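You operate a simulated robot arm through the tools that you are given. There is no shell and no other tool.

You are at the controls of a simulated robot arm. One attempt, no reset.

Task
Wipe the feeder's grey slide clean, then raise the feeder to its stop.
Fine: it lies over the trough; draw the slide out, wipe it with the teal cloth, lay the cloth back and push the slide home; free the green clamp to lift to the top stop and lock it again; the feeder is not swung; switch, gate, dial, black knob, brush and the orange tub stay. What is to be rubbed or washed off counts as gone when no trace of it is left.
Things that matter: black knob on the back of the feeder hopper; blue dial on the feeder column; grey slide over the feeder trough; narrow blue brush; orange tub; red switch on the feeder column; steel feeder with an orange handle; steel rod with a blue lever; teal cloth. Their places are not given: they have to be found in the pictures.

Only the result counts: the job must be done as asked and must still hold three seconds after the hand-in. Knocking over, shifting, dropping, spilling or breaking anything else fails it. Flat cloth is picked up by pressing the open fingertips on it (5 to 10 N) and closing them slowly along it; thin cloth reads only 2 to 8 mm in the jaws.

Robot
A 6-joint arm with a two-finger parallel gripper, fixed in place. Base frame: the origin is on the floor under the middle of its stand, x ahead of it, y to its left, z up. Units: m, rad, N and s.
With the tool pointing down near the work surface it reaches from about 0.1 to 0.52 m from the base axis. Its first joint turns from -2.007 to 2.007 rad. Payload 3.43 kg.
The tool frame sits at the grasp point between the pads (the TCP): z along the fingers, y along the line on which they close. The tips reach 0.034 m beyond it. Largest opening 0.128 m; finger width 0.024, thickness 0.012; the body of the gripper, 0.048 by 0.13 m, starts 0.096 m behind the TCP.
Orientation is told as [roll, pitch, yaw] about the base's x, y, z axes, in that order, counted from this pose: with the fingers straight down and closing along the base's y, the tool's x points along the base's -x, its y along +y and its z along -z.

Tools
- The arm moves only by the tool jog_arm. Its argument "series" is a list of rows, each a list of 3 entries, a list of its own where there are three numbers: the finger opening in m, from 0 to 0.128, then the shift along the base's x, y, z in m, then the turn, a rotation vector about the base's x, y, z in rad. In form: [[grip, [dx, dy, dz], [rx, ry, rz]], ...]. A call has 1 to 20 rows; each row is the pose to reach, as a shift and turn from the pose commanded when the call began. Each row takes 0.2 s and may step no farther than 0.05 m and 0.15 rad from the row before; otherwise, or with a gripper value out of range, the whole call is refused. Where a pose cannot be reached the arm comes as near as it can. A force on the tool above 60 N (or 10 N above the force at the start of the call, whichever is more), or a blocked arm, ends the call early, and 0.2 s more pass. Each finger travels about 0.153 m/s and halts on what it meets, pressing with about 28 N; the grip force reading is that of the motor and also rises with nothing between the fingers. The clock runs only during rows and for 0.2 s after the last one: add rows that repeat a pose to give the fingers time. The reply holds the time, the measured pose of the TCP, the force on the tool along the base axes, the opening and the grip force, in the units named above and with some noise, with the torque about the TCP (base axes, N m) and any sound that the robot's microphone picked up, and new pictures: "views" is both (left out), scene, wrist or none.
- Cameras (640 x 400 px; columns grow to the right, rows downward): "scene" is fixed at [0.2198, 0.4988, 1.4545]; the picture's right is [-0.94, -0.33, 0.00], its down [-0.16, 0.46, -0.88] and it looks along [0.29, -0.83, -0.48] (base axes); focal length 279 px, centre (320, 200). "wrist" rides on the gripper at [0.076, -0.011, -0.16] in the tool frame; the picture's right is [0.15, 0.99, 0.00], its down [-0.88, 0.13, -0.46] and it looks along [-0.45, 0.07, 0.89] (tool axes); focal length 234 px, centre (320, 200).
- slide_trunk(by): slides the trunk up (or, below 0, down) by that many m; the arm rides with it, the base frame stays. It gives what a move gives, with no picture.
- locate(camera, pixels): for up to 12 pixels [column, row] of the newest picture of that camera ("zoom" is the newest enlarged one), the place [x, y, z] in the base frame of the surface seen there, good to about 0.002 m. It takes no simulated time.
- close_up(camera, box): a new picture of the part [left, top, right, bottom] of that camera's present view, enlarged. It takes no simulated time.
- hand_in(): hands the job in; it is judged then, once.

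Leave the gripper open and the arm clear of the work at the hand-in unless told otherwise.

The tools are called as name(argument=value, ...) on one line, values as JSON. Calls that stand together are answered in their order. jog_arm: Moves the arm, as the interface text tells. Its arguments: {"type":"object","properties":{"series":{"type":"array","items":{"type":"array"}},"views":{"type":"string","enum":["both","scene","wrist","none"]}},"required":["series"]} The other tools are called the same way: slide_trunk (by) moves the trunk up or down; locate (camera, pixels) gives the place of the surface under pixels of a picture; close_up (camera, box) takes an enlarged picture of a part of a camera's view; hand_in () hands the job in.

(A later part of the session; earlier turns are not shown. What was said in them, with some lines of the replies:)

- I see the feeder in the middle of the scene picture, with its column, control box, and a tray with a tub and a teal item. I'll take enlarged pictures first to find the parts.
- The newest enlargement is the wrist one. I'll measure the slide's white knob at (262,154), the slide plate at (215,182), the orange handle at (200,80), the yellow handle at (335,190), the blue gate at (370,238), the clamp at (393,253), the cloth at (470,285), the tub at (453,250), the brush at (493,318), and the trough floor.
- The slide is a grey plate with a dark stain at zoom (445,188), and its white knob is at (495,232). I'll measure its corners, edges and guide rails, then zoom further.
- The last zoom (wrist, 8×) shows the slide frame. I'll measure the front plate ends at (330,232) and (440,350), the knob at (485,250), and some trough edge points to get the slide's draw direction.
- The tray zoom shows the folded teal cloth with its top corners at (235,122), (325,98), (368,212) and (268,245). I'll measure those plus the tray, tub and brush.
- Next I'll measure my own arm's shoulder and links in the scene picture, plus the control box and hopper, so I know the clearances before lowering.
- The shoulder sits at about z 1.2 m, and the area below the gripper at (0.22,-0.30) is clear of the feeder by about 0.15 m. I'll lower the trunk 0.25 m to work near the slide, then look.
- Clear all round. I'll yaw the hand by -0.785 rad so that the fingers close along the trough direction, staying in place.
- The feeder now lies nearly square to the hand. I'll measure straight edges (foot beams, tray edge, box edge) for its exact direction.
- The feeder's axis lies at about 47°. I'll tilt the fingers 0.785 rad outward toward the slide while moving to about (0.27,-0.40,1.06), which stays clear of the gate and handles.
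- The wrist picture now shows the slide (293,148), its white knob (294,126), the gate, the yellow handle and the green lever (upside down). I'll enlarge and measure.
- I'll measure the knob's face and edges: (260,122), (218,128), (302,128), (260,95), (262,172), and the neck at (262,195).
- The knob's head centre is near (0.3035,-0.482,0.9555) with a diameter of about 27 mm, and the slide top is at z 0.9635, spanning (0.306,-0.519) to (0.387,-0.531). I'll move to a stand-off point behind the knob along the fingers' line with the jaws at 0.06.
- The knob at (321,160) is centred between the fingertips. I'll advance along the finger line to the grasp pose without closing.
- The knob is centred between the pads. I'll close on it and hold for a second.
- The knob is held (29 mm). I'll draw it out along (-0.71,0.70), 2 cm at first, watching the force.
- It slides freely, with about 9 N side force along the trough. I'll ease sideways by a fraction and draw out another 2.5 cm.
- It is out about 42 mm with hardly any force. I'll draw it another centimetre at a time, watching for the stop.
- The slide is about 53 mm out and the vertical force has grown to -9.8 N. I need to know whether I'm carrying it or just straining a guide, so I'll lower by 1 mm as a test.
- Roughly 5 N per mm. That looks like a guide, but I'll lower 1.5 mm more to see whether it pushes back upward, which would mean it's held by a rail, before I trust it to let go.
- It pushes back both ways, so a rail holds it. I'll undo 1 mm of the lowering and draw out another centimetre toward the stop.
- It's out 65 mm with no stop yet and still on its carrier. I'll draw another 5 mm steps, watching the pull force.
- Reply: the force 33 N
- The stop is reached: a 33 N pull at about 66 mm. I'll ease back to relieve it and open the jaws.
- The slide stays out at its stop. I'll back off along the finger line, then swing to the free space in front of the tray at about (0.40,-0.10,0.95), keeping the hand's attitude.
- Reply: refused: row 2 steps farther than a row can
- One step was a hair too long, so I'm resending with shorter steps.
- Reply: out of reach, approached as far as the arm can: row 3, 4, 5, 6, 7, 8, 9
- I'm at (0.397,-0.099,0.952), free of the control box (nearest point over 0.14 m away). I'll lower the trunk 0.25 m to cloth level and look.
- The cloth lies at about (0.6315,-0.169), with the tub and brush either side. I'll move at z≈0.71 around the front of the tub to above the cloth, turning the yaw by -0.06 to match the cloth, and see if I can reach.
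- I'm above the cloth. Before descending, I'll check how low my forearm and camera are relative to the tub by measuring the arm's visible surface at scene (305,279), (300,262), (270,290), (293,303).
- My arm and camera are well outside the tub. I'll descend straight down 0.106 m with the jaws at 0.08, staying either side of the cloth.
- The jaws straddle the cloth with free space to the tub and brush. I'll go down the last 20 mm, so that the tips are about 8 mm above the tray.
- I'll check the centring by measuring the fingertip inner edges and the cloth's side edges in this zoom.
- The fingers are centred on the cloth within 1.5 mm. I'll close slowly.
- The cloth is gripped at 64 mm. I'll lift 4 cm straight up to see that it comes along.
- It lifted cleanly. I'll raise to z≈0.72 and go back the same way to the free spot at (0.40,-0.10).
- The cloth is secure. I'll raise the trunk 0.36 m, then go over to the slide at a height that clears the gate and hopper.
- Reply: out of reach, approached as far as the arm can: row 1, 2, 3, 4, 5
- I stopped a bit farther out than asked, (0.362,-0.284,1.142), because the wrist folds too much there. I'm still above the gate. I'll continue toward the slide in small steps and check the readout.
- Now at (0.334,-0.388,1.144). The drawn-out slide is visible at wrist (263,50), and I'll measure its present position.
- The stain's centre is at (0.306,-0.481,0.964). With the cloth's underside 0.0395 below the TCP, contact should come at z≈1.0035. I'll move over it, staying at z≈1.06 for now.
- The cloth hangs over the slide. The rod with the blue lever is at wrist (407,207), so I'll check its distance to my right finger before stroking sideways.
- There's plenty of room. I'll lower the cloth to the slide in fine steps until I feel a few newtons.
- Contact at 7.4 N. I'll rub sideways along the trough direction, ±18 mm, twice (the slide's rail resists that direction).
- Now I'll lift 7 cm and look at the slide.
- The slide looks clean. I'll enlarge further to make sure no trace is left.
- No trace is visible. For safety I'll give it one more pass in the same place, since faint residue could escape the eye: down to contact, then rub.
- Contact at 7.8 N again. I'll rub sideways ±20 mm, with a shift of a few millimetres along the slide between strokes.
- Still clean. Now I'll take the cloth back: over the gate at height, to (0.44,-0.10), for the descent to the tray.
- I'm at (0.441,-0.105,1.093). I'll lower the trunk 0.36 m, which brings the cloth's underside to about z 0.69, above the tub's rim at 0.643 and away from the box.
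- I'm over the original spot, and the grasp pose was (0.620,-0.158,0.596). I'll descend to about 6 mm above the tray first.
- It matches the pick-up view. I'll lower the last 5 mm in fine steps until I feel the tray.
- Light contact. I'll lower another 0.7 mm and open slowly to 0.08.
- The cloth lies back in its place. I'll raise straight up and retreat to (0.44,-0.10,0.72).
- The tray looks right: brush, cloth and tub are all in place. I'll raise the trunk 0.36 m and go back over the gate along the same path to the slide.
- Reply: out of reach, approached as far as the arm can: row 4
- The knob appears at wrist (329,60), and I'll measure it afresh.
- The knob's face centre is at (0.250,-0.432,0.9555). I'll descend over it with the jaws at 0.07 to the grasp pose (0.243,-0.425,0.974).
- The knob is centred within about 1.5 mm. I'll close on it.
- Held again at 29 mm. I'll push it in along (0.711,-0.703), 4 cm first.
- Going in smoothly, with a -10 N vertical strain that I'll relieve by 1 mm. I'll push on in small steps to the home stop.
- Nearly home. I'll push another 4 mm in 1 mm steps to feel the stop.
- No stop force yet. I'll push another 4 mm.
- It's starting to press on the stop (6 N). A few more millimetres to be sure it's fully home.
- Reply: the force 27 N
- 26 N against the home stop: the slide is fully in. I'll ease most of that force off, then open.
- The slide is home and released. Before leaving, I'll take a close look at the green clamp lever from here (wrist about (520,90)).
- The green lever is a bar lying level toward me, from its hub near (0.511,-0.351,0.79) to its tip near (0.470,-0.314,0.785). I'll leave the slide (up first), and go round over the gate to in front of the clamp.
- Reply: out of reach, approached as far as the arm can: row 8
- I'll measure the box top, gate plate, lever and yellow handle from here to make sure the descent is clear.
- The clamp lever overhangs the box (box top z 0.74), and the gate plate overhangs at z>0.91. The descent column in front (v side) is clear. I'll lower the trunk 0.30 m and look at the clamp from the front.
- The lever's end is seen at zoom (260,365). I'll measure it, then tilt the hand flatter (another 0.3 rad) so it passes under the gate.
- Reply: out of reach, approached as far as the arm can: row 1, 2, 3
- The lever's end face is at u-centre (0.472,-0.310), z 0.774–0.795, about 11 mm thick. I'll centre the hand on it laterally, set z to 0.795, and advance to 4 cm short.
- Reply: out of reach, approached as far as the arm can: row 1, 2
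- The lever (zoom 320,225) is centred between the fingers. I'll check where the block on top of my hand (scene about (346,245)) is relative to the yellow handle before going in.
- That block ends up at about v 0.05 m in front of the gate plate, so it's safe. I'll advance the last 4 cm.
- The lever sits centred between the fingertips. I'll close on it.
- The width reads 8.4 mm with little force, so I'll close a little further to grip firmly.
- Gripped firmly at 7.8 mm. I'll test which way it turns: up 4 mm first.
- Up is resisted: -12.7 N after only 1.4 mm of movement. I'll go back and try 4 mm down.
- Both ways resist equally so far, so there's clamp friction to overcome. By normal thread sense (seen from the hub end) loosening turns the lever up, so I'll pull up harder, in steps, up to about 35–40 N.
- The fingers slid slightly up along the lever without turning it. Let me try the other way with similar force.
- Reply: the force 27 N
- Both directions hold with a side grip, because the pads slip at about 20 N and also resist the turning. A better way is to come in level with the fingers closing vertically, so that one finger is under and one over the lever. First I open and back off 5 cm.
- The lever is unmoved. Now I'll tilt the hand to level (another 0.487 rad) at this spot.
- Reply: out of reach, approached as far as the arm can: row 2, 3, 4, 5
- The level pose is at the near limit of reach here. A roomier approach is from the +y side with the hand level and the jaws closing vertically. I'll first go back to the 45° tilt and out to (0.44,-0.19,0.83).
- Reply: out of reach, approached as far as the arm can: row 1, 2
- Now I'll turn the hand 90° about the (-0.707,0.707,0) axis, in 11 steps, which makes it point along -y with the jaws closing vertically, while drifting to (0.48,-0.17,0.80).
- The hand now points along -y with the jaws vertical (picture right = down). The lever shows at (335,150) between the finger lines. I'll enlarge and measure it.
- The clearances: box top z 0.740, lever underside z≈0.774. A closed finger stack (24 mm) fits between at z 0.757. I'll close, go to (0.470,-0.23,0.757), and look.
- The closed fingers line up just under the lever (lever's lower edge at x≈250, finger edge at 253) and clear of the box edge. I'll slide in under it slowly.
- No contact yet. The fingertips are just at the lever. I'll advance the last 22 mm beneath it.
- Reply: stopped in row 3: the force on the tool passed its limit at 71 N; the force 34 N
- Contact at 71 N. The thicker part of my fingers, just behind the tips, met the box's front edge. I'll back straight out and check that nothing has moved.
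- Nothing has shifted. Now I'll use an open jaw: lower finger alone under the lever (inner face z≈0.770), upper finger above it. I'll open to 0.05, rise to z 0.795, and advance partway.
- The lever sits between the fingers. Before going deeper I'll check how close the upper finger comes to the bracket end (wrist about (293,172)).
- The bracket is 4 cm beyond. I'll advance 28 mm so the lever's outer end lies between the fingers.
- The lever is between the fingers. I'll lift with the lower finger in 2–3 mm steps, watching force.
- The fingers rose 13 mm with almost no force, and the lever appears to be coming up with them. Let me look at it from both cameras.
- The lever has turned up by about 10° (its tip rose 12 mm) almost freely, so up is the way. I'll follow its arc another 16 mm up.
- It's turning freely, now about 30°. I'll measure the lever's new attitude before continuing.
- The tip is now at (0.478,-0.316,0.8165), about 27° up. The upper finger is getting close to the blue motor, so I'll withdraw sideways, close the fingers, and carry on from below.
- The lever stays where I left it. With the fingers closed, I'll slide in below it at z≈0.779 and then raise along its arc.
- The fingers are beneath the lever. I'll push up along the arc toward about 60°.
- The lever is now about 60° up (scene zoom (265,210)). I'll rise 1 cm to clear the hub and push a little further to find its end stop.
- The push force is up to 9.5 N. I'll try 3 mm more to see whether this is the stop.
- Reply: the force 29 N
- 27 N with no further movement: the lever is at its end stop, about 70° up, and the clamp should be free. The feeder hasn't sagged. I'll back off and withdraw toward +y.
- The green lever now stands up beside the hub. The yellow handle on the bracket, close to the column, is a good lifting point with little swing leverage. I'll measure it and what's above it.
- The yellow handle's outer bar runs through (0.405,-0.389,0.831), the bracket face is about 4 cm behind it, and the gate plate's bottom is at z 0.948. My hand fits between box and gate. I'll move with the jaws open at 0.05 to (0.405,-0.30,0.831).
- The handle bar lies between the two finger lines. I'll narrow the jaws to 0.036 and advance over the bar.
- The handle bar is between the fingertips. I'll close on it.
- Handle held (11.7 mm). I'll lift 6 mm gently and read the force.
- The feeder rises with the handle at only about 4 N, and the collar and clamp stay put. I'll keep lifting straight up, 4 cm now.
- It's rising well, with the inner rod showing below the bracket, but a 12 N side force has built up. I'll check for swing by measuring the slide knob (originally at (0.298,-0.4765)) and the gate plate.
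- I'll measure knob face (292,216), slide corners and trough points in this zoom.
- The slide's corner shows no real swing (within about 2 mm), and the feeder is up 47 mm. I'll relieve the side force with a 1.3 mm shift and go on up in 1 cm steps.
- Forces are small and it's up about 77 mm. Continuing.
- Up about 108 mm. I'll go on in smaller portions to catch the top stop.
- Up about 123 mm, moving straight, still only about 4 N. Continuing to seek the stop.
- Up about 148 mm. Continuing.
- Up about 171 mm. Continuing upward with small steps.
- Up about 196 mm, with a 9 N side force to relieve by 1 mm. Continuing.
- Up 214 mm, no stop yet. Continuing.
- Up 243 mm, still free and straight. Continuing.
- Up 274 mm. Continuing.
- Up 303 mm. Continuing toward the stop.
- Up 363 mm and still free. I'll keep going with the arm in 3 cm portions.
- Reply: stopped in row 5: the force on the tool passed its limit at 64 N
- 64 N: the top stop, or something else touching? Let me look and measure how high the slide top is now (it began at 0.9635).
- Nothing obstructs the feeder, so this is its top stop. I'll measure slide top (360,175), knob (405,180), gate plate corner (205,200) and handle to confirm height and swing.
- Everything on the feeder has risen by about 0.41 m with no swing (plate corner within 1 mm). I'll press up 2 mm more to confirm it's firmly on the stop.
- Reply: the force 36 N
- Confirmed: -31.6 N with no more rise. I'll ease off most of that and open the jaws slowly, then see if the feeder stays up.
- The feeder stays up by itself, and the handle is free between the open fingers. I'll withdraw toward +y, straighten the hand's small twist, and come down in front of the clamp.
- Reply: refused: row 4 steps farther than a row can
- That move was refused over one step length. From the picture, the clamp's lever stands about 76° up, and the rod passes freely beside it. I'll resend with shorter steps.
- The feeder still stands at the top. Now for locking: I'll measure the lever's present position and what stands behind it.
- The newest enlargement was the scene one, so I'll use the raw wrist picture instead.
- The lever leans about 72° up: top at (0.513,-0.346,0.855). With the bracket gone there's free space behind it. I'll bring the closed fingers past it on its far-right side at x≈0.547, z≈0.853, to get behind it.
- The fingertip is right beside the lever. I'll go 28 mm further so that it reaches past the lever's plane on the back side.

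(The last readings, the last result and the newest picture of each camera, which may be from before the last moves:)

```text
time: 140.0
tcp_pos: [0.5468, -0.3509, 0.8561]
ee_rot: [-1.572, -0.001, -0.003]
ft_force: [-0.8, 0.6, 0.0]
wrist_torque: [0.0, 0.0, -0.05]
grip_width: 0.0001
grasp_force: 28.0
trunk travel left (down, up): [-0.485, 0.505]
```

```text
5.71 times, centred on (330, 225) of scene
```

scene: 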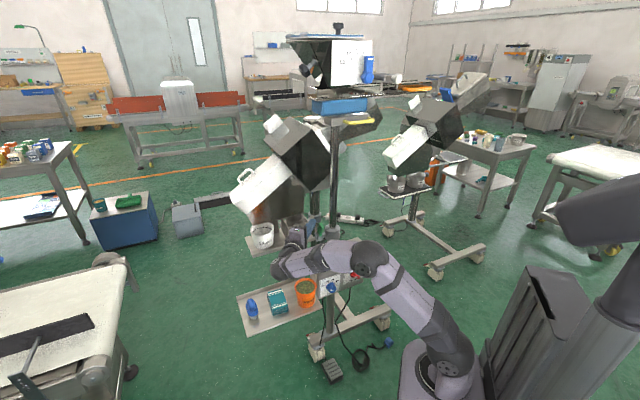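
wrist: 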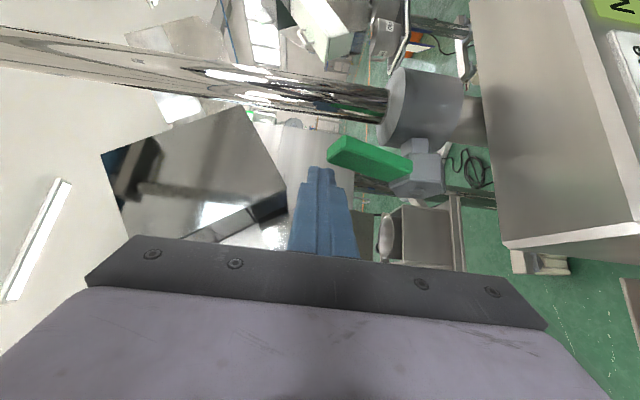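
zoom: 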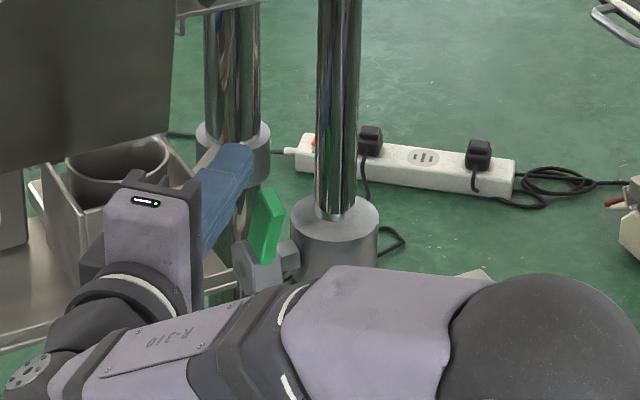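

The fingertip is behind the lever. I'll now sweep toward the robot along the lever's arc, down to about 45°.

jog_arm(series=[[0.0, [-0.0084, 0.005, -0.004], [0, 0, 0]], [0.0, [-0.0168, 0.0099, -0.004], [0, 0, 0]], [0.0, [-0.0208, 0.0137, -0.005], [0, 0, 0]], [0.0, [-0.0248, 0.0174, -0.006], [0, 0, 0]], [0.0, [-0.0295, 0.0222, -0.0092], [0, 0, 0]], [0.0, [-0.0342, 0.0269, -0.0125], [0, 0, 0]], [0.0, [-0.0342, 0.0269, -0.0125], [0, 0, 0]]], views="wrist")

close_up(camera="wrist", box=[240, 80, 420, 220])

close_up(camera="scene", box=[280, 190, 380, 260])

```text
time: 141.6
tcp_pos: [0.5108, -0.3244, 0.8435]
ee_rot: [-1.57, 0.0, -0.007]
ft_force: [-0.4, -1.9, -0.8]
wrist_torque: [0.0, 0.03, 0.03]
grip_width: 0.0001
grasp_force: 28.3
trunk travel left (down, up): [-0.485, 0.505]
```

wrist: 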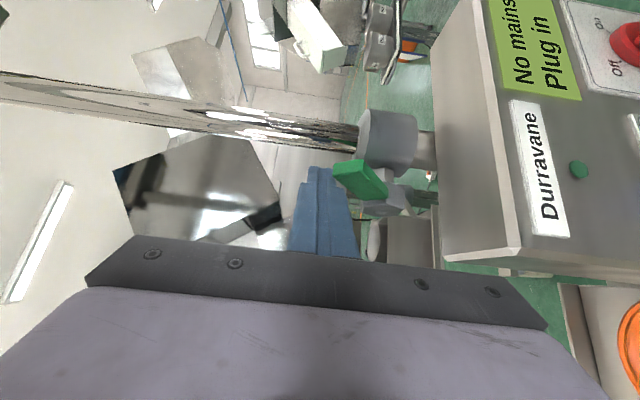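

```text
2.86 times, centred on (330, 150) of wrist
```

zoom: 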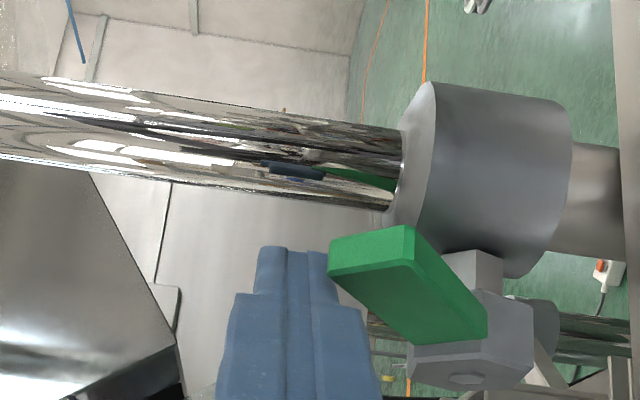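

```text
5.71 times, centred on (330, 225) of scene
```

zoom: 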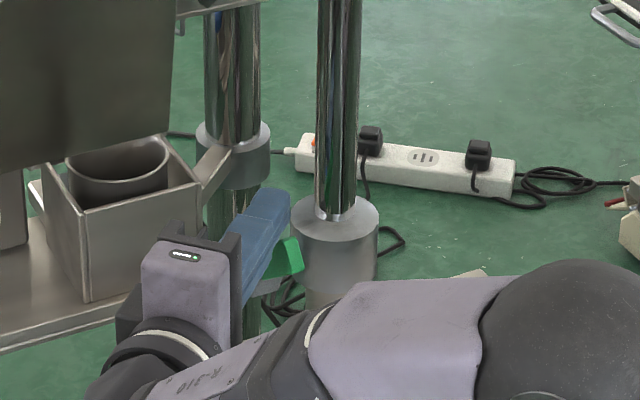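

The lever follows, now about 45°. I'll continue the arc down to level.

jog_arm(series=[[0.0, [-0.003, 0.004, -0.0048], [0, 0, 0]], [0.0, [-0.006, 0.008, -0.0095], [0, 0, 0]], [0.0, [-0.009, 0.0107, -0.0155], [0, 0, 0]], [0.0, [-0.0117, 0.0134, -0.022], [0, 0, 0]], [0.0, [-0.0135, 0.0152, -0.029], [0, 0, 0]], [0.0, [-0.015, 0.0169, -0.0357], [0, 0, 0]], [0.0, [-0.015, 0.0169, -0.0357], [0, 0, 0]]], views="wrist")

close_up(camera="wrist", box=[240, 80, 420, 220])

close_up(camera="scene", box=[280, 190, 380, 260])

```text
time: 143.2
tcp_pos: [0.4974, -0.3067, 0.806]
ee_rot: [-1.572, -0.001, -0.004]
ft_force: [0.9, 1.3, 0.0]
wrist_torque: [-0.02, -0.01, 0.0]
grip_width: 0.0002
grasp_force: 28.1
trunk travel left (down, up): [-0.485, 0.505]
```

wrist: 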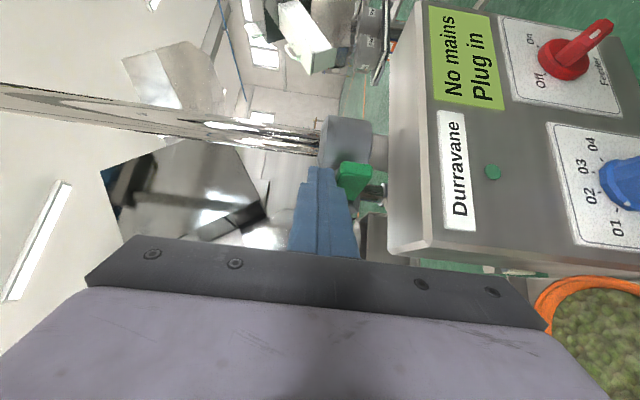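

```text
2.86 times, centred on (330, 150) of wrist
```

zoom: 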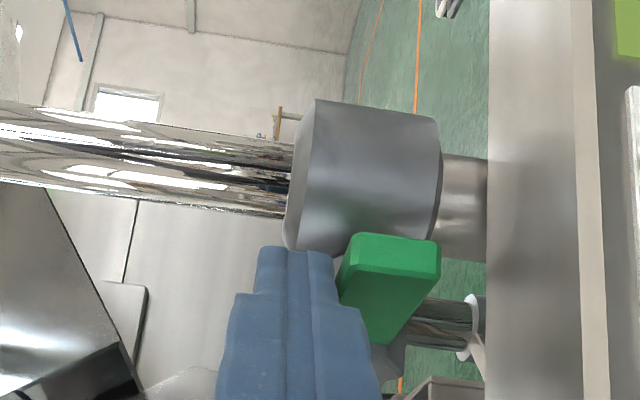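

```text
5.71 times, centred on (330, 225) of scene
```

zoom: 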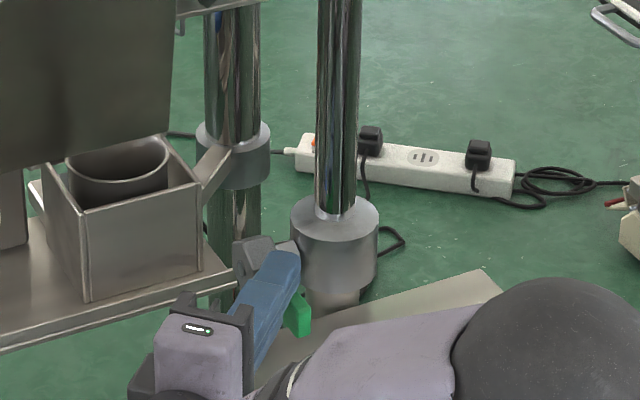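

The lever is nearly level. I'll press it down in fine steps to its locked stop.

jog_arm(series=[[0.0, [0, 0, -0.002], [0, 0, 0]], [0.0, [0, 0, -0.004], [0, 0, 0]], [0.0, [0, 0, -0.006], [0, 0, 0]], [0.0, [0, 0, -0.006], [0, 0, 0]]], views="none")

```text
time: 144.2
tcp_pos: [0.4955, -0.307, 0.8043]
ee_rot: [-1.575, -0.006, 0.0]
ft_force: [2.5, -5.1, 14.1]
wrist_torque: [-0.23, 0.13, 0.07]
grip_width: 0.0
grasp_force: 27.7
trunk travel left (down, up): [-0.485, 0.505]
```

14 N of resistance, at about the original level. I'll press harder to make sure it's seated.

jog_arm(series=[[0.0, [0, 0, -0.003], [0, 0, 0]], [0.0, [0, 0, -0.006], [0, 0, 0]], [0.0, [0, 0, -0.008], [0, 0, 0]], [0.0, [0, 0, -0.008], [0, 0, 0]]], views="none")

close_up(camera="wrist", box=[240, 80, 420, 220])

```text
time: 145.2
tcp_pos: [0.4963, -0.3053, 0.8031]
ee_rot: [-1.589, -0.014, -0.002]
ft_force: [3.4, -16.8, 42.4]
wrist_torque: [-0.9, 0.25, 0.14]
grip_width: 0.0
grasp_force: 28.2
trunk travel left (down, up): [-0.485, 0.505]
```

```text
2.86 times, centred on (330, 150) of wrist
```

zoom: 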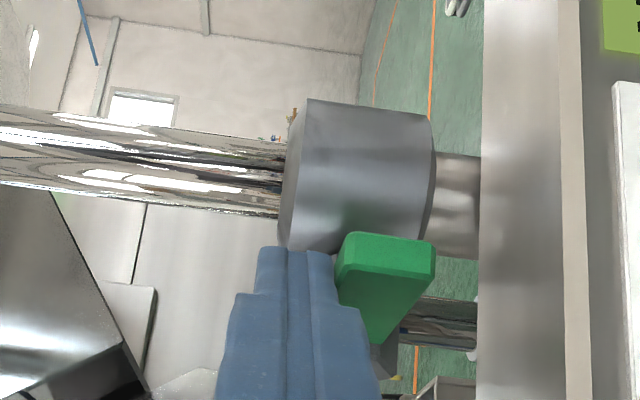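

42 N and no more movement, so the clamp is locked. I'll lift off and retreat toward +y, then check everything.

jog_arm(series=[[0.0, [0, 0.0, 0.012], [0, 0, 0]], [0.0, [0, 0.002, 0.03], [0, 0, 0]], [0.0, [0, 0.04, 0.035], [0, 0, 0]], [0.0, [0, 0.08, 0.035], [0, 0, 0]], [0.02, [0, 0.12, 0.035], [0, 0, 0]], [0.05, [0, 0.14, 0.035], [0, 0, 0]], [0.05, [0, 0.14, 0.035], [0, 0, 0]]], views="both")

close_up(camera="scene", box=[280, 190, 380, 260])

close_up(camera="scene", box=[280, 20, 460, 150])

```text
time: 146.8
tcp_pos: [0.4967, -0.1701, 0.8283]
ee_rot: [-1.57, 0.001, -0.003]
ft_force: [0.1, -0.7, 0.6]
wrist_torque: [0.01, -0.01, 0.02]
grip_width: 0.0502
grasp_force: 0.0
trunk travel left (down, up): [-0.485, 0.505]
```

scene: 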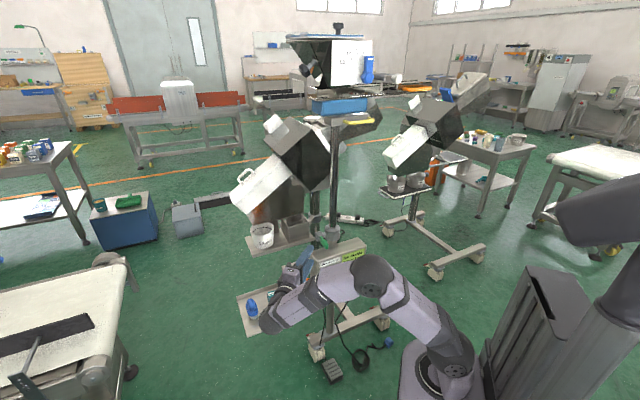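
wrist: 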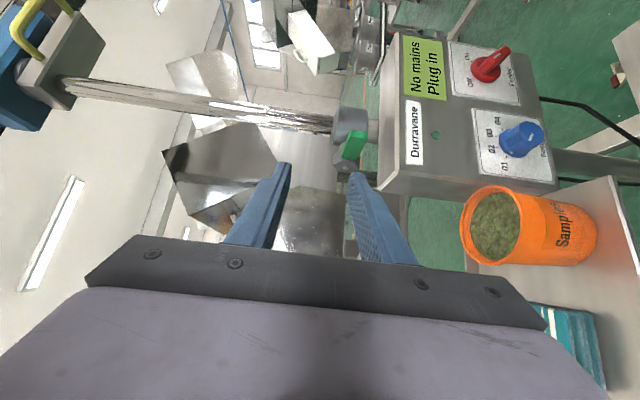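

```text
5.71 times, centred on (330, 225) of scene
```

zoom: 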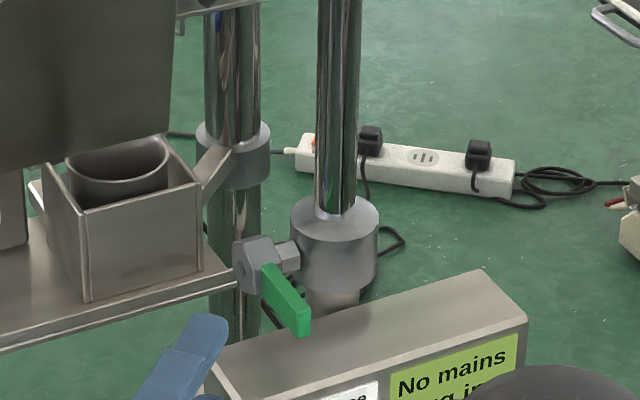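

```text
3.08 times, centred on (370, 85) of scene
```

zoom: 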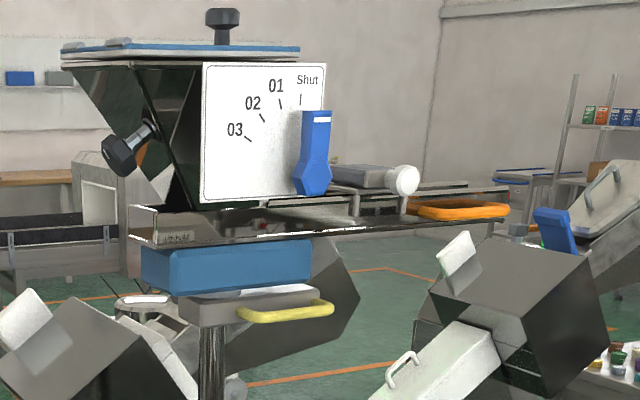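

The lever looks just as it did at the start and the feeder is at the same pixels as when on its stop. I'll verify by numbers, and check the tray, switch, dial and gate.

locate(camera="zoom", pixels=[[365, 172], [403, 180], [205, 198], [204, 70], [325, 66], [318, 190], [470, 212], [150, 245]])

locate(camera="scene", pixels=[[324, 241], [321, 239], [315, 252], [327, 247]])

close_up(camera="wrist", box=[380, 20, 620, 220])

```text
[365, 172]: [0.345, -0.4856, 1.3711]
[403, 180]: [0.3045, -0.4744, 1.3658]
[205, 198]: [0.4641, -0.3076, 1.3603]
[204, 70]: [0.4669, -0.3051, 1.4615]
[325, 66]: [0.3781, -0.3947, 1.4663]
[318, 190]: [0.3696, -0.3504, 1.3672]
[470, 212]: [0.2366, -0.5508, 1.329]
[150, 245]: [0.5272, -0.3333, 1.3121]
```

```text
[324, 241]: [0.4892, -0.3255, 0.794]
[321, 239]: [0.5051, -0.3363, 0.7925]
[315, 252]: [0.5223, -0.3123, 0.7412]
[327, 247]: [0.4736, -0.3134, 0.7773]
```

```text
2.00 times, centred on (500, 120) of wrist
```

zoom: 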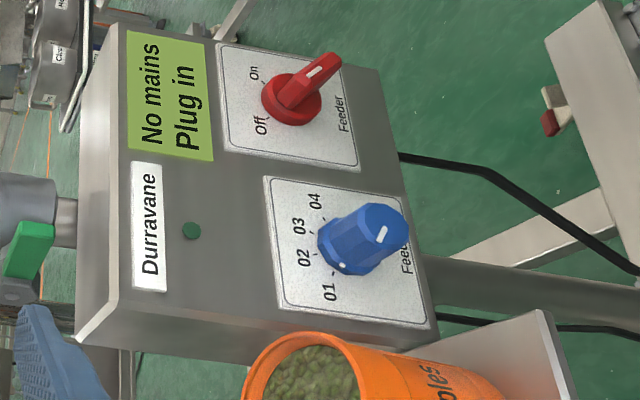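

All matches: the lever tip is back at z 0.794 and the feeder points are within 1 mm of the stop position. I'll check the slide once more and move the arm up and clear, with the jaws open.

jog_arm(series=[[0.08, [0, 0.02, 0.04], [0, 0, 0]], [0.1, [-0.02, 0.04, 0.08], [0, 0, 0]], [0.1, [-0.04, 0.06, 0.12], [0, 0, 0]], [0.1, [-0.06, 0.08, 0.15], [0, 0, 0]]], views="both")

close_up(camera="scene", box=[355, 65, 435, 105])

close_up(camera="scene", box=[230, 225, 370, 335])

```text
time: 147.8
tcp_pos: [0.4363, -0.0884, 0.9787]
ee_rot: [-1.573, -0.001, -0.003]
ft_force: [0.1, 0.0, 0.0]
wrist_torque: [0.01, 0.02, -0.02]
grip_width: 0.1003
grasp_force: 0.1
trunk travel left (down, up): [-0.485, 0.505]
```

scene: 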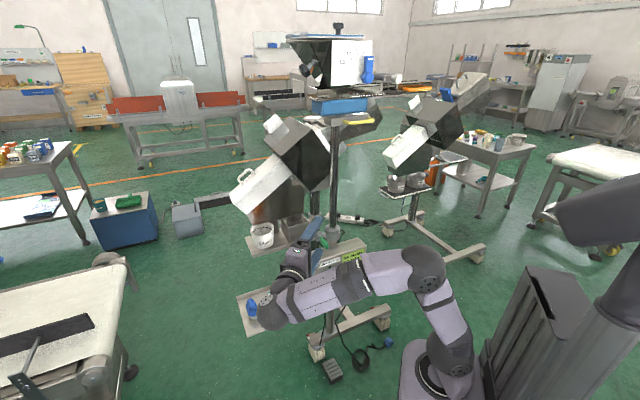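
wrist: 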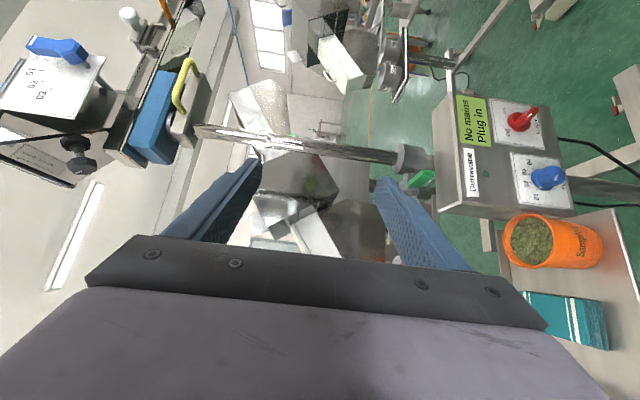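

```text
8.00 times, centred on (395, 85) of scene
```

zoom: 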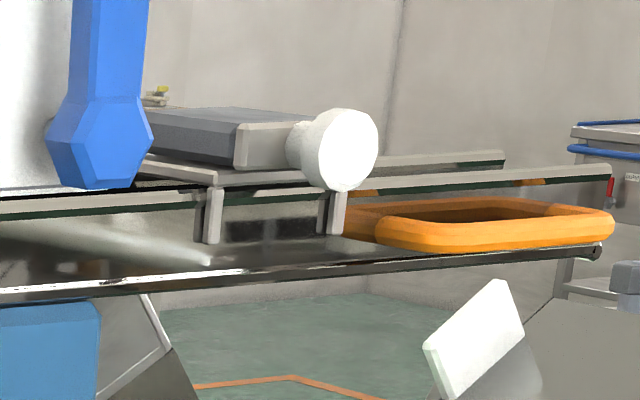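

```text
3.64 times, centred on (300, 280) of scene
```

zoom: 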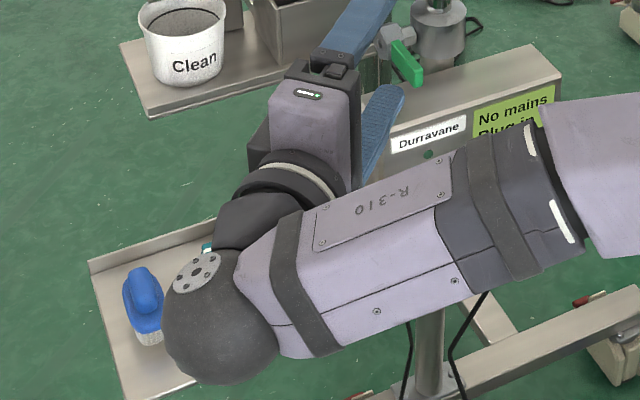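

The slide looks seated. I'll check its knob's face position against the original (0.298,-0.4765) for the record.

locate(camera="scene", pixels=[[398.75, 78.75], [398, 80], [387, 77], [382, 75], [421, 178]])

close_up(camera="wrist", box=[90, 0, 230, 100])

```text
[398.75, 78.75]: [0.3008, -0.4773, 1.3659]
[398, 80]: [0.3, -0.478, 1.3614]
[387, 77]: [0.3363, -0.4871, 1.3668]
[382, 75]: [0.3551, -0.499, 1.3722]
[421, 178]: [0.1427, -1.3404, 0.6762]
```

```text
4.00 times, centred on (160, 50) of wrist
```

zoom: 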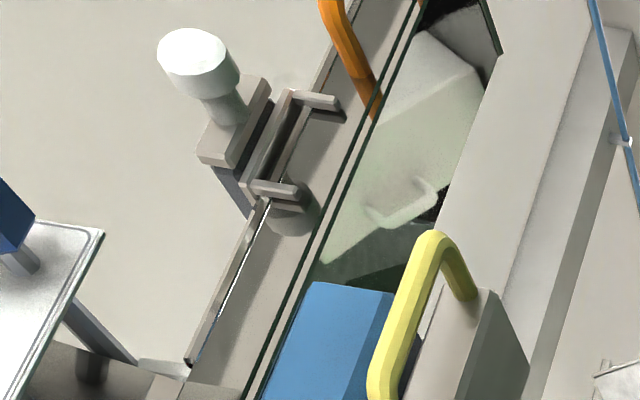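

The slide is home (knob within 2–3 mm of its original spot, lifted 0.41 m). I'll move the arm a bit further away from the work.

jog_arm(series=[[0.1, [-0.01, 0.04, 0.015], [0, 0, 0]], [0.1, [-0.02, 0.08, 0.03], [0, 0, 0]], [0.1, [-0.03, 0.12, 0.045], [0, 0, 0]], [0.1, [-0.03, 0.15, 0.06], [0, 0, 0]], [0.1, [-0.03, 0.15, 0.06], [0, 0, 0]]], views="both")

close_up(camera="scene", box=[220, 220, 380, 340])

```text
time: 149.0
tcp_pos: [0.435, -0.0561, 0.9922]
ee_rot: [-1.569, -0.002, 0.002]
ft_force: [-0.2, -0.3, 0.2]
wrist_torque: [0.02, 0.01, -0.02]
grip_width: 0.1
grasp_force: 0.0
out of reach, approached as far as the arm can: row 1, 2, 3, 4, 5
trunk travel left (down, up): [-0.485, 0.505]
```

scene: 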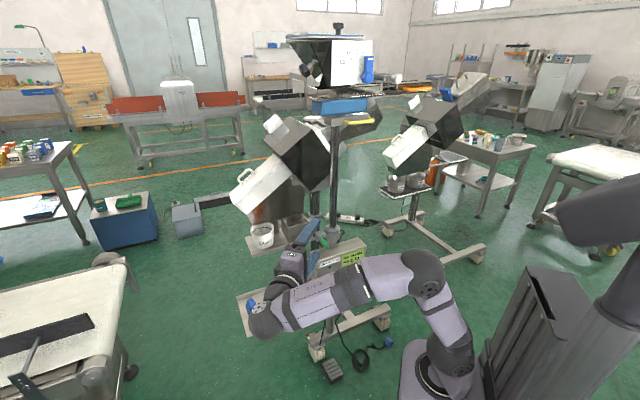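
wrist: 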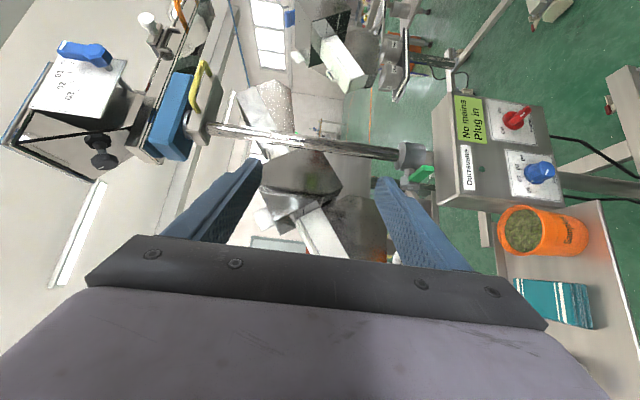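

```text
3.33 times, centred on (300, 280) of scene
```

zoom: 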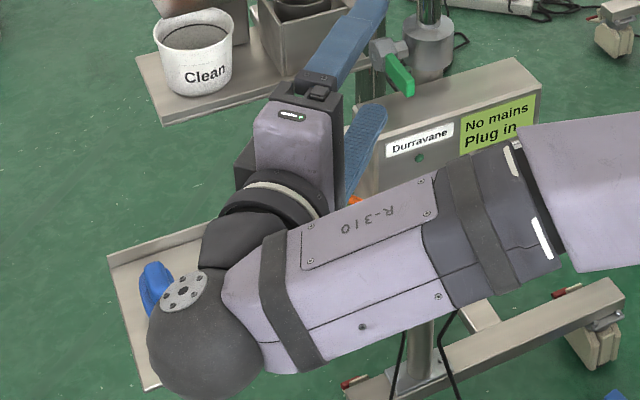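

Everything is as asked:
- The slide is wiped clean and home.
- The cloth is back on the tray.
- The feeder is on its top stop, unswung.
- The clamp lever is back in its locked position.
- The switch, dial, gate, knob, brush and tub are untouched.

The jaws are open and the arm is clear, so I'm handing in.

hand_in()

```text
The job is handed in.
```

The job is handed in: the slide is wiped clean and pushed home, and the feeder is raised to its top stop with the green clamp locked again. The hand-in reply gave no verdict, so this is what I measured before it:

- **Slide:** I drew it out to its stop, wiped it twice with the teal cloth, and saw no trace of the stain in the enlarged pictures. I then pushed it in until it met its home stop at 26 N.
- **Cloth:** it lies back on the tray, about 4 mm from where it started.
- **Feeder:** it is up about 0.41 m, with points on it within about 2 mm of their original plan position, so it was not swung. I lifted it by the yellow handle rather than the orange one, because that sits closest to the column.
- **Clamp:** the lever is back at its starting position and took 42 N without moving further. The feeder held its height after I let go.
- **Everything else:** I never touched the switch, dial, gate, black knob, brush or orange tub. My fingers did hit the front edge of the control box once, at 71 N, while I was reaching for the clamp; measurements afterwards showed nothing had moved.

The gripper is open and the arm is clear of the feeder and the tray.
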